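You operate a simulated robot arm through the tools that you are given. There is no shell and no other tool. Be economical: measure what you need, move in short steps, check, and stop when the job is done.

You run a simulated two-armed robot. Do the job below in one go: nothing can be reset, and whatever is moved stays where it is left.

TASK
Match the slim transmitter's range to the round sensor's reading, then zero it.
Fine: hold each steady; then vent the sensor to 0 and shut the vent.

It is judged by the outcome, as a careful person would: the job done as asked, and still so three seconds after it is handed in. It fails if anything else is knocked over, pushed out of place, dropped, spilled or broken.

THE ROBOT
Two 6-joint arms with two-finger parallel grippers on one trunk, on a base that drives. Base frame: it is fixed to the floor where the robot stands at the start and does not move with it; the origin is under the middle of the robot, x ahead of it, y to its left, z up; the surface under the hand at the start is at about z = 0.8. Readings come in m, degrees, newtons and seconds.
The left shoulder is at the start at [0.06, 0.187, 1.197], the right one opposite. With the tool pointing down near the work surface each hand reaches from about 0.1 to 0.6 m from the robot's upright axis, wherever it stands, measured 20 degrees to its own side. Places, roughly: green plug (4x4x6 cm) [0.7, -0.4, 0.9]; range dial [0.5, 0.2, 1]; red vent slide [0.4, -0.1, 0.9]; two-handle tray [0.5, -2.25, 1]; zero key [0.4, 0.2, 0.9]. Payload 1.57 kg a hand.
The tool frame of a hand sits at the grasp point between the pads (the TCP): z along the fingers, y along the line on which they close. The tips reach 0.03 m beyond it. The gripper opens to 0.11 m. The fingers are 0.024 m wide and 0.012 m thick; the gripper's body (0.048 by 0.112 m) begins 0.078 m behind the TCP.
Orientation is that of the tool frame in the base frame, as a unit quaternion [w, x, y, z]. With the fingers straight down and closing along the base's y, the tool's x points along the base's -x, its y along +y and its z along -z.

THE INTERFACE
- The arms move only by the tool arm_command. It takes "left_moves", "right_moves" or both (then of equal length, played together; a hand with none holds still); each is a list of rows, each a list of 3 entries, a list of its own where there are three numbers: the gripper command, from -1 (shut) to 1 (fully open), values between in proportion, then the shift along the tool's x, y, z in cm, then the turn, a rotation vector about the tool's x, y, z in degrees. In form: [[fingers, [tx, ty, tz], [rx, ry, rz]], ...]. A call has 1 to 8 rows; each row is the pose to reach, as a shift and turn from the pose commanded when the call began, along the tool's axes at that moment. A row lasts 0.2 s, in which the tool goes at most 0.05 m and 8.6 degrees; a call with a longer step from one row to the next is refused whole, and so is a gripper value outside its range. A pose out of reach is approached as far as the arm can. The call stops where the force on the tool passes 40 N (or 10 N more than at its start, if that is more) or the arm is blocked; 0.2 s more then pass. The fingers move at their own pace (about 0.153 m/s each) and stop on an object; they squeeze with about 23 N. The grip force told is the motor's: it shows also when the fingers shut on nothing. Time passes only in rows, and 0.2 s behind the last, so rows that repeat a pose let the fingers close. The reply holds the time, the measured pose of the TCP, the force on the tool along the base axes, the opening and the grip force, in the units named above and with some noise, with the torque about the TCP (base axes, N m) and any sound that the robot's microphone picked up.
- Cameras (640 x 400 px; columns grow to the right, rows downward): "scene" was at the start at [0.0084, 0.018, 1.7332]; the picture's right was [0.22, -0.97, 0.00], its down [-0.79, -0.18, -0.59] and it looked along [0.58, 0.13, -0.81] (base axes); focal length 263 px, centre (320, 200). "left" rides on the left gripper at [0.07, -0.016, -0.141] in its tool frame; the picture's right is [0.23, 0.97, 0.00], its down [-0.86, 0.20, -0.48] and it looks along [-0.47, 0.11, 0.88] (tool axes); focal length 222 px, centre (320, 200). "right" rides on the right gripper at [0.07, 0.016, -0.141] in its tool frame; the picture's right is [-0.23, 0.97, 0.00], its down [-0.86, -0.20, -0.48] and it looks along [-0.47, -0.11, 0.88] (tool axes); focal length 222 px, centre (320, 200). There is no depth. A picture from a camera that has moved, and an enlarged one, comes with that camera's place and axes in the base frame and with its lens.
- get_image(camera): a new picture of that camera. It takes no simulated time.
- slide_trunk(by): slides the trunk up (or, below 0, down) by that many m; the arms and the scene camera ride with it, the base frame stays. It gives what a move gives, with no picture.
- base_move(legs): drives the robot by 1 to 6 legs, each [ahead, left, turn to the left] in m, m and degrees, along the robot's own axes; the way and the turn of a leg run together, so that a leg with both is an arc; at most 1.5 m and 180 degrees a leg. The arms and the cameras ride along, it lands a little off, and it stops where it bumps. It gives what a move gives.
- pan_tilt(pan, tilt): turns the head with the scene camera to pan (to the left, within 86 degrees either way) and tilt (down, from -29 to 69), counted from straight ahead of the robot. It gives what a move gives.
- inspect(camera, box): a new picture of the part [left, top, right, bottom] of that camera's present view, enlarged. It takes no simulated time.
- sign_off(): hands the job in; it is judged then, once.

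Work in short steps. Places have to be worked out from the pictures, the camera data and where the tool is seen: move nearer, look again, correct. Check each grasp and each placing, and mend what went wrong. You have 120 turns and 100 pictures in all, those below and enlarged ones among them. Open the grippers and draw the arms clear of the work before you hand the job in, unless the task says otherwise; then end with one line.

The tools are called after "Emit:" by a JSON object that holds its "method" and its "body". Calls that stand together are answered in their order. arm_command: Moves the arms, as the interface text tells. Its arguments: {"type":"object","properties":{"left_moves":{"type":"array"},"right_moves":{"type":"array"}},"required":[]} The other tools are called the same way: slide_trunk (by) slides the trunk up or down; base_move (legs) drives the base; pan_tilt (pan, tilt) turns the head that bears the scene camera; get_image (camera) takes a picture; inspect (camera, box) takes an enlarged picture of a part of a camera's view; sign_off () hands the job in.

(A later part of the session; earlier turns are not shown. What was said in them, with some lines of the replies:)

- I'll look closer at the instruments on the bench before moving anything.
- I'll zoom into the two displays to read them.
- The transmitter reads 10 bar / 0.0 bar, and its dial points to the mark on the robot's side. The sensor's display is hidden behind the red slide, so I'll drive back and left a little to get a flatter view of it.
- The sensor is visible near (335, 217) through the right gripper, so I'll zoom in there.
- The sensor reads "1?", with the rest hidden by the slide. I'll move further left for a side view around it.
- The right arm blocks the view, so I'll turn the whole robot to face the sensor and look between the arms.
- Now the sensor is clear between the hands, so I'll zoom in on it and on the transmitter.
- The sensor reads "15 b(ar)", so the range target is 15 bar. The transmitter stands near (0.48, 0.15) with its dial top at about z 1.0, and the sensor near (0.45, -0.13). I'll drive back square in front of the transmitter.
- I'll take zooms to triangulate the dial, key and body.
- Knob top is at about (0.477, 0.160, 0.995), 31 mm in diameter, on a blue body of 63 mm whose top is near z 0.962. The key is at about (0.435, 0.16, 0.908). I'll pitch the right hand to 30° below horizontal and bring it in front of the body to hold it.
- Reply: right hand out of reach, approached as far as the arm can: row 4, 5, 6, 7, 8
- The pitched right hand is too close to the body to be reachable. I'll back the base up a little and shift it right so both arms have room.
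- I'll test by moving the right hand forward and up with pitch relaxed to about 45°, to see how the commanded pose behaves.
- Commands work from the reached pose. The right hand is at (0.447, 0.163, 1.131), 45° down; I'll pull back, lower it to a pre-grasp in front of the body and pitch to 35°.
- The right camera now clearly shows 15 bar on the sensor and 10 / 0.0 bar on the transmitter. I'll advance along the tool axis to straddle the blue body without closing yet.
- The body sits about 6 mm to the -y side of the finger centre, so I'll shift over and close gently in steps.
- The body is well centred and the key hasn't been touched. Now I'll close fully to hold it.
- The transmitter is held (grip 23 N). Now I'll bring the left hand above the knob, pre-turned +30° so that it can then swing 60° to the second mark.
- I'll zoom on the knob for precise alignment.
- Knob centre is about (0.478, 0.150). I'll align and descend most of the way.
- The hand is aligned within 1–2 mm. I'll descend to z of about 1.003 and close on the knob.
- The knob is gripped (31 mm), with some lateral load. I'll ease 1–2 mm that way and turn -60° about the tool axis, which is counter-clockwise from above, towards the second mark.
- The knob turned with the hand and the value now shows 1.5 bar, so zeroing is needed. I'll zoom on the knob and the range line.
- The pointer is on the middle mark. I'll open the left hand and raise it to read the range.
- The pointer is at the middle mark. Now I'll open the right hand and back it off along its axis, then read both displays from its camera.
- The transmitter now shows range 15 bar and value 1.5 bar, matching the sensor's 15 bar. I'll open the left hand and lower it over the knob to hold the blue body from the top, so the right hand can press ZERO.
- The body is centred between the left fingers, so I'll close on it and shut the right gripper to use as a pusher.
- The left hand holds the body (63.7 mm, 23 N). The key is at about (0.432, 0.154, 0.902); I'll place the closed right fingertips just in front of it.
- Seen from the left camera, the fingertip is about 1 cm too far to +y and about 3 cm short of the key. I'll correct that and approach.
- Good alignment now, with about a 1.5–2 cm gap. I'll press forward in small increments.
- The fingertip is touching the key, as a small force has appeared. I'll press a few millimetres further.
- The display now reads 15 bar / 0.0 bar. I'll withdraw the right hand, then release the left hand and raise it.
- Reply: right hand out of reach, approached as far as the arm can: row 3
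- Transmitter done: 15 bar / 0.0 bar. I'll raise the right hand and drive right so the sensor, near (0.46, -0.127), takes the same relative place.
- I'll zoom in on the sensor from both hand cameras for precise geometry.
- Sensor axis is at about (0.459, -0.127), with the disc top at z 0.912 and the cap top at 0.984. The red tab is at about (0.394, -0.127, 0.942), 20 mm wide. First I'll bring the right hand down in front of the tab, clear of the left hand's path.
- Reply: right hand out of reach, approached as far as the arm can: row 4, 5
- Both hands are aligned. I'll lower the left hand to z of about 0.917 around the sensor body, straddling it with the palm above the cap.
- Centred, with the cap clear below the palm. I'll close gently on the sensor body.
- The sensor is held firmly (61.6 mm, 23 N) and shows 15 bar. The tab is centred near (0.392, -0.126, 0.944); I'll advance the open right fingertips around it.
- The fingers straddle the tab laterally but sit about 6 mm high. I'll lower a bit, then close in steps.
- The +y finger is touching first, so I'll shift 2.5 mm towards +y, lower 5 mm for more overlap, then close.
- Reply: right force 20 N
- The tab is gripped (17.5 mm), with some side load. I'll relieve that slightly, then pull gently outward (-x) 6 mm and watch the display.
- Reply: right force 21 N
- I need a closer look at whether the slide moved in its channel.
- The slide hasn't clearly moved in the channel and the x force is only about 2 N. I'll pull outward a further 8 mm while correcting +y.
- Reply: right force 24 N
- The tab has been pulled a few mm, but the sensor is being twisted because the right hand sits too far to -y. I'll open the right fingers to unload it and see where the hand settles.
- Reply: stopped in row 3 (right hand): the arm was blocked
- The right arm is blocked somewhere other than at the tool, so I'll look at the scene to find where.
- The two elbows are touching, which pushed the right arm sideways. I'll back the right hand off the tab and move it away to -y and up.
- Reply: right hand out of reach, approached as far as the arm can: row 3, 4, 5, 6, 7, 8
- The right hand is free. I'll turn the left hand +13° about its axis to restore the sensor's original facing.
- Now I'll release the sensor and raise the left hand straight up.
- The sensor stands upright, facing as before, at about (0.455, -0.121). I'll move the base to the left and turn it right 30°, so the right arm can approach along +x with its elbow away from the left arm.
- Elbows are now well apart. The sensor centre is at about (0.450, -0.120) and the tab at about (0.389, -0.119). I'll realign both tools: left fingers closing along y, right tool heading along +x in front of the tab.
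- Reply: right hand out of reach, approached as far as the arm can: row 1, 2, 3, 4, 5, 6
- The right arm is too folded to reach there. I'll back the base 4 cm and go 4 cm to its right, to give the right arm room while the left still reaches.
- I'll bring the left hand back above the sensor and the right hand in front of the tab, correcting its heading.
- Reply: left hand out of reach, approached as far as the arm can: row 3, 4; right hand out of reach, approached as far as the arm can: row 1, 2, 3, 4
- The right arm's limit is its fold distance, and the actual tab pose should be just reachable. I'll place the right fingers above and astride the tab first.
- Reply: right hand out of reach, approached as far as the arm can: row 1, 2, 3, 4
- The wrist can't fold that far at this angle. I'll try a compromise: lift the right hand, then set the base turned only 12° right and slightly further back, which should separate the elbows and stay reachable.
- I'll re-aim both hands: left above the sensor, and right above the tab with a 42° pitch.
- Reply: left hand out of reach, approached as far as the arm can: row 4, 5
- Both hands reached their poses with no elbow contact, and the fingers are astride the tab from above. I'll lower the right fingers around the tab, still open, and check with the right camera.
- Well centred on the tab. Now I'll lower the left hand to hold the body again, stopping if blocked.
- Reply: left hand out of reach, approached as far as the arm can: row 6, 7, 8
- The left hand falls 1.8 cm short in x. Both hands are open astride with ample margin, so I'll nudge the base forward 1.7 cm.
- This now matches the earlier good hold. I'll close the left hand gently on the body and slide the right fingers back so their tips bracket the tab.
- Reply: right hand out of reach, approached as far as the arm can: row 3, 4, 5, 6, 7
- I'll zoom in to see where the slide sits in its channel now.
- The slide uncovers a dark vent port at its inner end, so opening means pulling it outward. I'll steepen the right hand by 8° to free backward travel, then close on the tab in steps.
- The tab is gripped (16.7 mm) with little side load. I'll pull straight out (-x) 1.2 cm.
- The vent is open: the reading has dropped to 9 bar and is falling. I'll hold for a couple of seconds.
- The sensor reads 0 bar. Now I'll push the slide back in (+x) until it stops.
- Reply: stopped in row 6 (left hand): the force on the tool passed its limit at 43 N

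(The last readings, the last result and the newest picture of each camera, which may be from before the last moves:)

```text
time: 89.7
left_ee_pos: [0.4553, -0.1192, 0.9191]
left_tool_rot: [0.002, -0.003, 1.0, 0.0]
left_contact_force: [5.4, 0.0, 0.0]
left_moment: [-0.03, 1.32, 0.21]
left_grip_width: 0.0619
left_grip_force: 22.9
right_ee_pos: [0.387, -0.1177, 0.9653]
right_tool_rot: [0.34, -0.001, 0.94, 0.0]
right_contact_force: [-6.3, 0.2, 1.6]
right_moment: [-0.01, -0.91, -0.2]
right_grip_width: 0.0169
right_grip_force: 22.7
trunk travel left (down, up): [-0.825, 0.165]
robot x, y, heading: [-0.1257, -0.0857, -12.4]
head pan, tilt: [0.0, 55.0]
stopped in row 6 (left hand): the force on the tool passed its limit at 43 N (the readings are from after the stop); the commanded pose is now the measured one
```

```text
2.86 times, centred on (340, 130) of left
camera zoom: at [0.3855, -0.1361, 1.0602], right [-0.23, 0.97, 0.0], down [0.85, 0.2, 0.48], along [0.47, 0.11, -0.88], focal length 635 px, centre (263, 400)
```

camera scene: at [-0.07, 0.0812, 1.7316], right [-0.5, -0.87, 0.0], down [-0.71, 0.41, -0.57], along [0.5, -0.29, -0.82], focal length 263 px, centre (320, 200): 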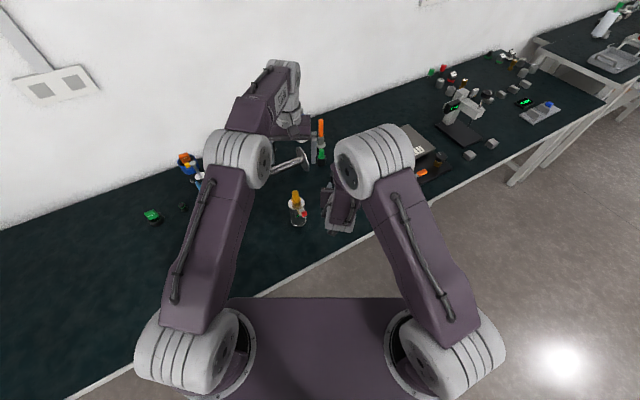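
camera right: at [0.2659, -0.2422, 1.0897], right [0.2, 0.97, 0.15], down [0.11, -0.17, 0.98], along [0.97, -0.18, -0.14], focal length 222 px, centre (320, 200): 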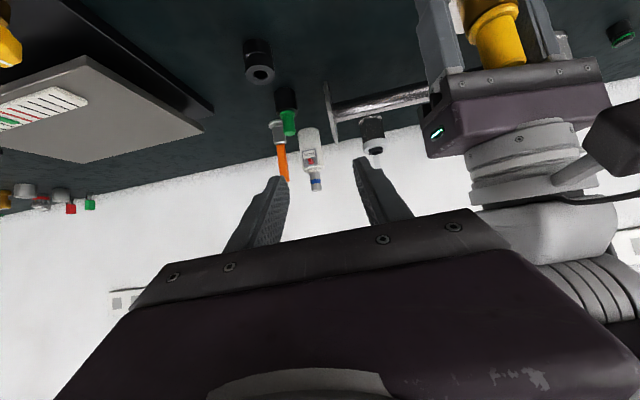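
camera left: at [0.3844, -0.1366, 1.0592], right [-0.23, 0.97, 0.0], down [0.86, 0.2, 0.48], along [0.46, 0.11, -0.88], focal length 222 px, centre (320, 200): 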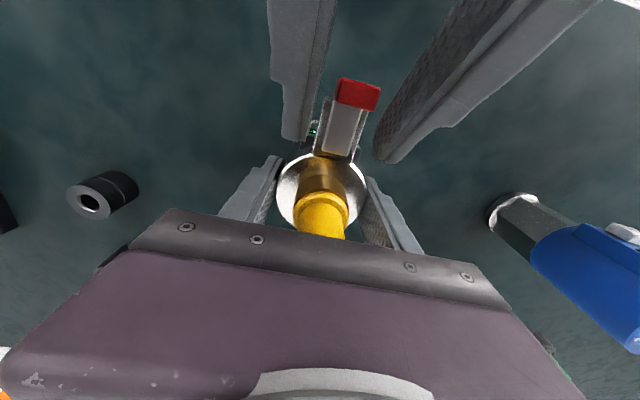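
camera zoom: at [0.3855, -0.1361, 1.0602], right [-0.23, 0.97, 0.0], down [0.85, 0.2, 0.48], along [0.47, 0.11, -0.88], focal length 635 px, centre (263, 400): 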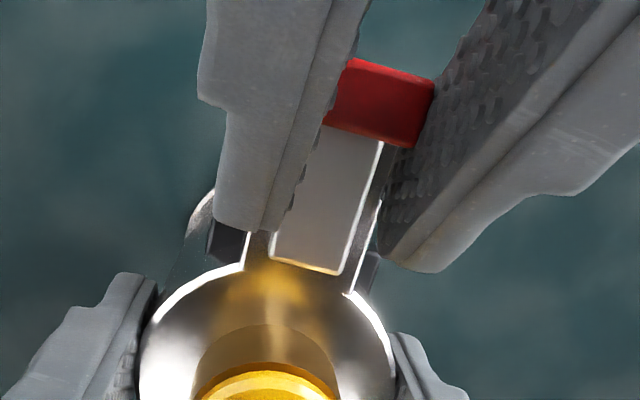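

The slide hit its end stop and sits where it was before opening, so the vent is shut. I'll open the right fingers, then release the left hand and raise it.

Emit:
{"method": "arm_command", "body": {"right_moves": [[-0.5, [0, 0, 0], [0, 0, 0]], [-0.1, [0, 0, 0], [0, 0, 0]], [-0.1, [0, 0, 0], [0, 0, 0]], [-0.1, [0, 0, 0], [0, 0, 0]]]}}

Emit:
{"method": "arm_command", "body": {"left_moves": [[0.3, [0, 0, 0], [0, 0, 0]], [1, [0, 0, 0], [0, 0, 0]], [1, [0, 0, 0], [0, 0, 0]], [1, [0, 0, -4], [0, 0, 0]], [1, [0, 0, -8], [0, 0, 0]], [1, [0, 0, -12], [0, 0, 0]], [1, [0, 0, -16], [0, 0, 0]], [1, [0, 0, -20], [0, 0, 0]]]}}

Emit:
{"method": "get_image", "body": {"camera": "right"}}

```text
time: 90.7
left_ee_pos: [0.455, -0.1192, 0.9185]
left_tool_rot: [0.003, -0.002, 1.0, -0.001]
left_contact_force: [3.4, -0.3, 1.6]
left_moment: [0.05, 1.16, 0.11]
left_grip_width: 0.0617
left_grip_force: 23.6
right_ee_pos: [0.3871, -0.1187, 0.9642]
right_tool_rot: [0.34, -0.001, 0.94, 0.0]
right_contact_force: [-5.6, 1.4, -1.9]
right_moment: [0.01, -0.49, -0.07]
right_grip_width: 0.0495
right_grip_force: 0.0
trunk travel left (down, up): [-0.825, 0.165]
robot x, y, heading: [-0.1252, -0.0816, -12.3]
head pan, tilt: [0.0, 55.0]
```

```text
time: 92.5
left_ee_pos: [0.4542, -0.1138, 1.1208]
left_tool_rot: [0.002, -0.002, 1.0, 0.0]
left_contact_force: [0.8, 0.3, 0.0]
left_moment: [0.01, -0.02, -0.02]
left_grip_width: 0.1099
left_grip_force: 0.0
right_ee_pos: [0.3867, -0.117, 0.9632]
right_tool_rot: [0.342, 0.0, 0.94, -0.002]
right_contact_force: [-1.2, -0.4, 0.8]
right_moment: [0.03, 0.0, -0.03]
right_grip_width: 0.05
right_grip_force: 0.1
trunk travel left (down, up): [-0.825, 0.165]
robot x, y, heading: [-0.1287, -0.083, -12.1]
head pan, tilt: [0.0, 55.0]
```

```text
4 pictures are left
camera right: at [0.2428, -0.1025, 1.0271], right [0.17, 0.97, 0.14], down [0.35, -0.2, 0.92], along [0.92, -0.11, -0.38], focal length 222 px, centre (320, 200)
```

right: 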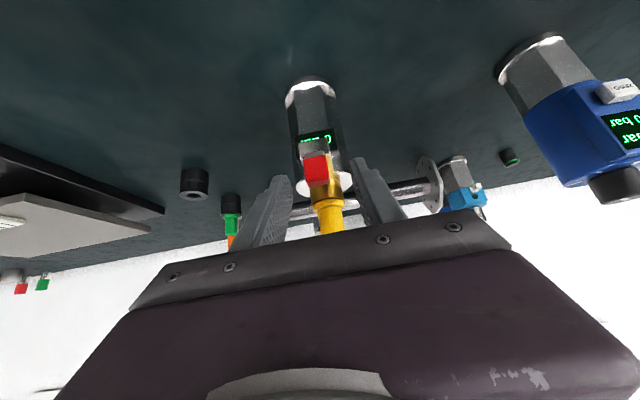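

The sensor is upright at 0 bar. I'll raise the right hand straight up clear of the tab.

Emit:
{"method": "arm_command", "body": {"right_moves": [[-0.1, [-1, 0, -1.2], [0, 0, 0]], [-0.1, [-2.1, 0, -2.5], [0, 0, 0]], [-0.1, [-3.4, 0, -4.1], [0, 0, 0]], [-0.1, [-5.1, 0, -6.1], [0, 0, 0]], [-0.1, [-7, 0, -8.4], [0, 0, 0]]], "left_moves": [[1, [0, 0, -2], [0, 0, 0]], [1, [0, 0, -4], [0, 0, 0]], [1, [0.5, 0, -6], [0, 0, 0]], [1, [1, 0, -8], [0, 0, 0]], [1, [2, 0, -9], [0, 0, 0]]]}}

Emit:
{"method": "base_move", "body": {"legs": [[-0.25, 0, 0]]}}

Emit:
{"method": "pan_tilt", "body": {"pan": 10, "tilt": 45}}

Emit:
{"method": "get_image", "body": {"camera": "scene"}}

```text
time: 93.7
left_ee_pos: [0.4312, -0.118, 1.2086]
left_tool_rot: [0.003, -0.002, 1.0, -0.001]
left_contact_force: [-0.2, 0.7, 0.0]
left_moment: [0.0, -0.02, 0.0]
left_grip_width: 0.1103
left_grip_force: 0.0
right_ee_pos: [0.388, -0.1145, 1.0741]
right_tool_rot: [0.341, 0.0, 0.94, 0.0]
right_contact_force: [-0.2, 0.3, 1.0]
right_moment: [0.01, -0.01, 0.03]
right_grip_width: 0.0496
right_grip_force: 0.0
trunk travel left (down, up): [-0.825, 0.165]
robot x, y, heading: [-0.1243, -0.0859, -12.5]
head pan, tilt: [0.0, 55.0]
```

```text
time: 95.5
left_ee_pos: [0.1872, -0.0656, 1.2085]
left_tool_rot: [0.002, -0.001, 1.0, 0.001]
left_contact_force: [0.3, -0.3, 0.4]
left_moment: [0.01, 0.03, 0.01]
left_grip_width: 0.11
left_grip_force: 0.0
right_ee_pos: [0.1423, -0.062, 1.0718]
right_tool_rot: [0.339, 0.001, 0.941, -0.001]
right_contact_force: [-0.3, 0.1, 0.5]
right_moment: [-0.01, 0.0, -0.01]
right_grip_width: 0.0496
right_grip_force: 0.0
trunk travel left (down, up): [-0.825, 0.165]
robot x, y, heading: [-0.3755, -0.0287, -12.5]
head pan, tilt: [0.0, 55.0]
```

```text
time: 96.2
left_ee_pos: [0.1842, -0.0654, 1.2091]
left_tool_rot: [0.003, -0.001, 1.0, 0.0]
left_contact_force: [-0.1, -0.3, -0.4]
left_moment: [0.0, 0.02, -0.03]
left_grip_width: 0.11
left_grip_force: 0.2
right_ee_pos: [0.1403, -0.0615, 1.0738]
right_tool_rot: [0.341, 0.001, 0.94, -0.001]
right_contact_force: [-0.9, 0.6, 0.7]
right_moment: [0.01, -0.01, -0.01]
right_grip_width: 0.0494
right_grip_force: 0.1
trunk travel left (down, up): [-0.825, 0.165]
robot x, y, heading: [-0.3738, -0.0293, -12.8]
head pan, tilt: [10.0, 45.0]
```

```text
3 pictures are left
camera scene: at [-0.3547, -0.0194, 1.745], right [-0.04, -1.0, 0.0], down [-0.71, 0.03, -0.71], along [0.71, -0.03, -0.71], focal length 263 px, centre (320, 200)
```

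scene: 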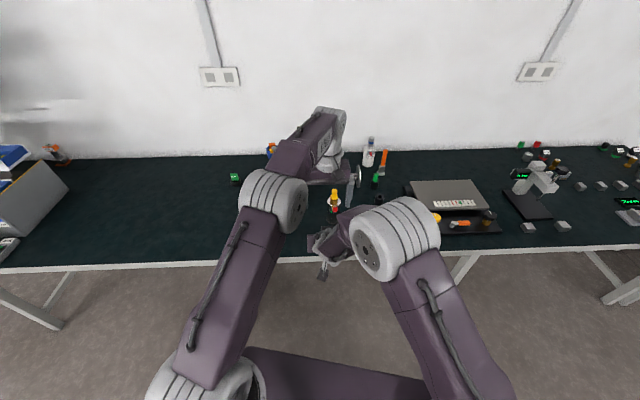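

Both arms are clear. I'll check both displays with the right camera.

Emit:
{"method": "inspect", "body": {"camera": "right", "box": [200, 20, 480, 200]}}

```text
2.22 times, centred on (340, 110) of right
camera zoom: at [-0.0034, -0.0461, 1.136], right [0.18, 0.97, 0.14], down [0.35, -0.2, 0.92], along [0.92, -0.11, -0.38], focal length 494 px, centre (276, 400)
```

zoom: 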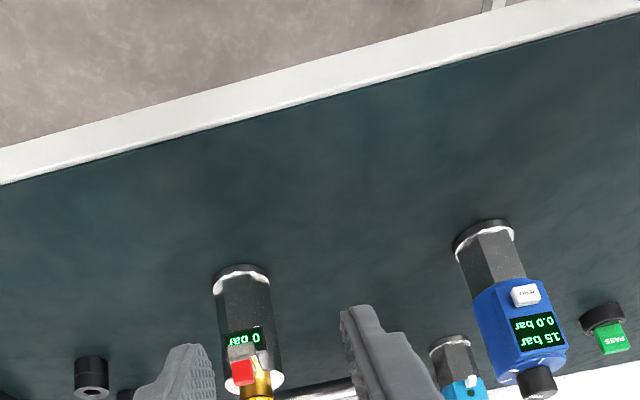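

The transmitter shows 15 bar / 0.0 bar, and the sensor shows 0 bar with its slide in. I'll open the right gripper fully and hand in.

Emit:
{"method": "arm_command", "body": {"right_moves": [[0.5, [0, 0, 0], [0, 0, 0]], [1, [0, 0, 0], [0, 0, 0]], [1, [0, 0, 0], [0, 0, 0]]]}}

Emit:
{"method": "sign_off", "body": {}}

```text
time: 97.0
left_ee_pos: [0.1845, -0.0657, 1.2091]
left_tool_rot: [0.003, -0.001, 1.0, 0.0]
left_contact_force: [-0.4, -0.2, 0.7]
left_moment: [0.0, -0.03, -0.01]
left_grip_width: 0.1099
left_grip_force: 0.1
right_ee_pos: [0.1417, -0.0617, 1.0733]
right_tool_rot: [0.341, 0.001, 0.94, -0.001]
right_contact_force: [0.3, -0.4, 0.6]
right_moment: [-0.03, 0.01, 0.01]
right_grip_width: 0.11
right_grip_force: 0.1
trunk travel left (down, up): [-0.825, 0.165]
robot x, y, heading: [-0.3708, -0.0321, -12.7]
head pan, tilt: [10.0, 45.0]
```

```text
The job is handed in.
```

The transmitter's range is set to 15 bar and it reads 0.0; the sensor is vented to 0 bar with its vent shut, but my first pull turned it about 14° in the grip before I turned it back, and it now stands roughly 5 mm off its starting spot.
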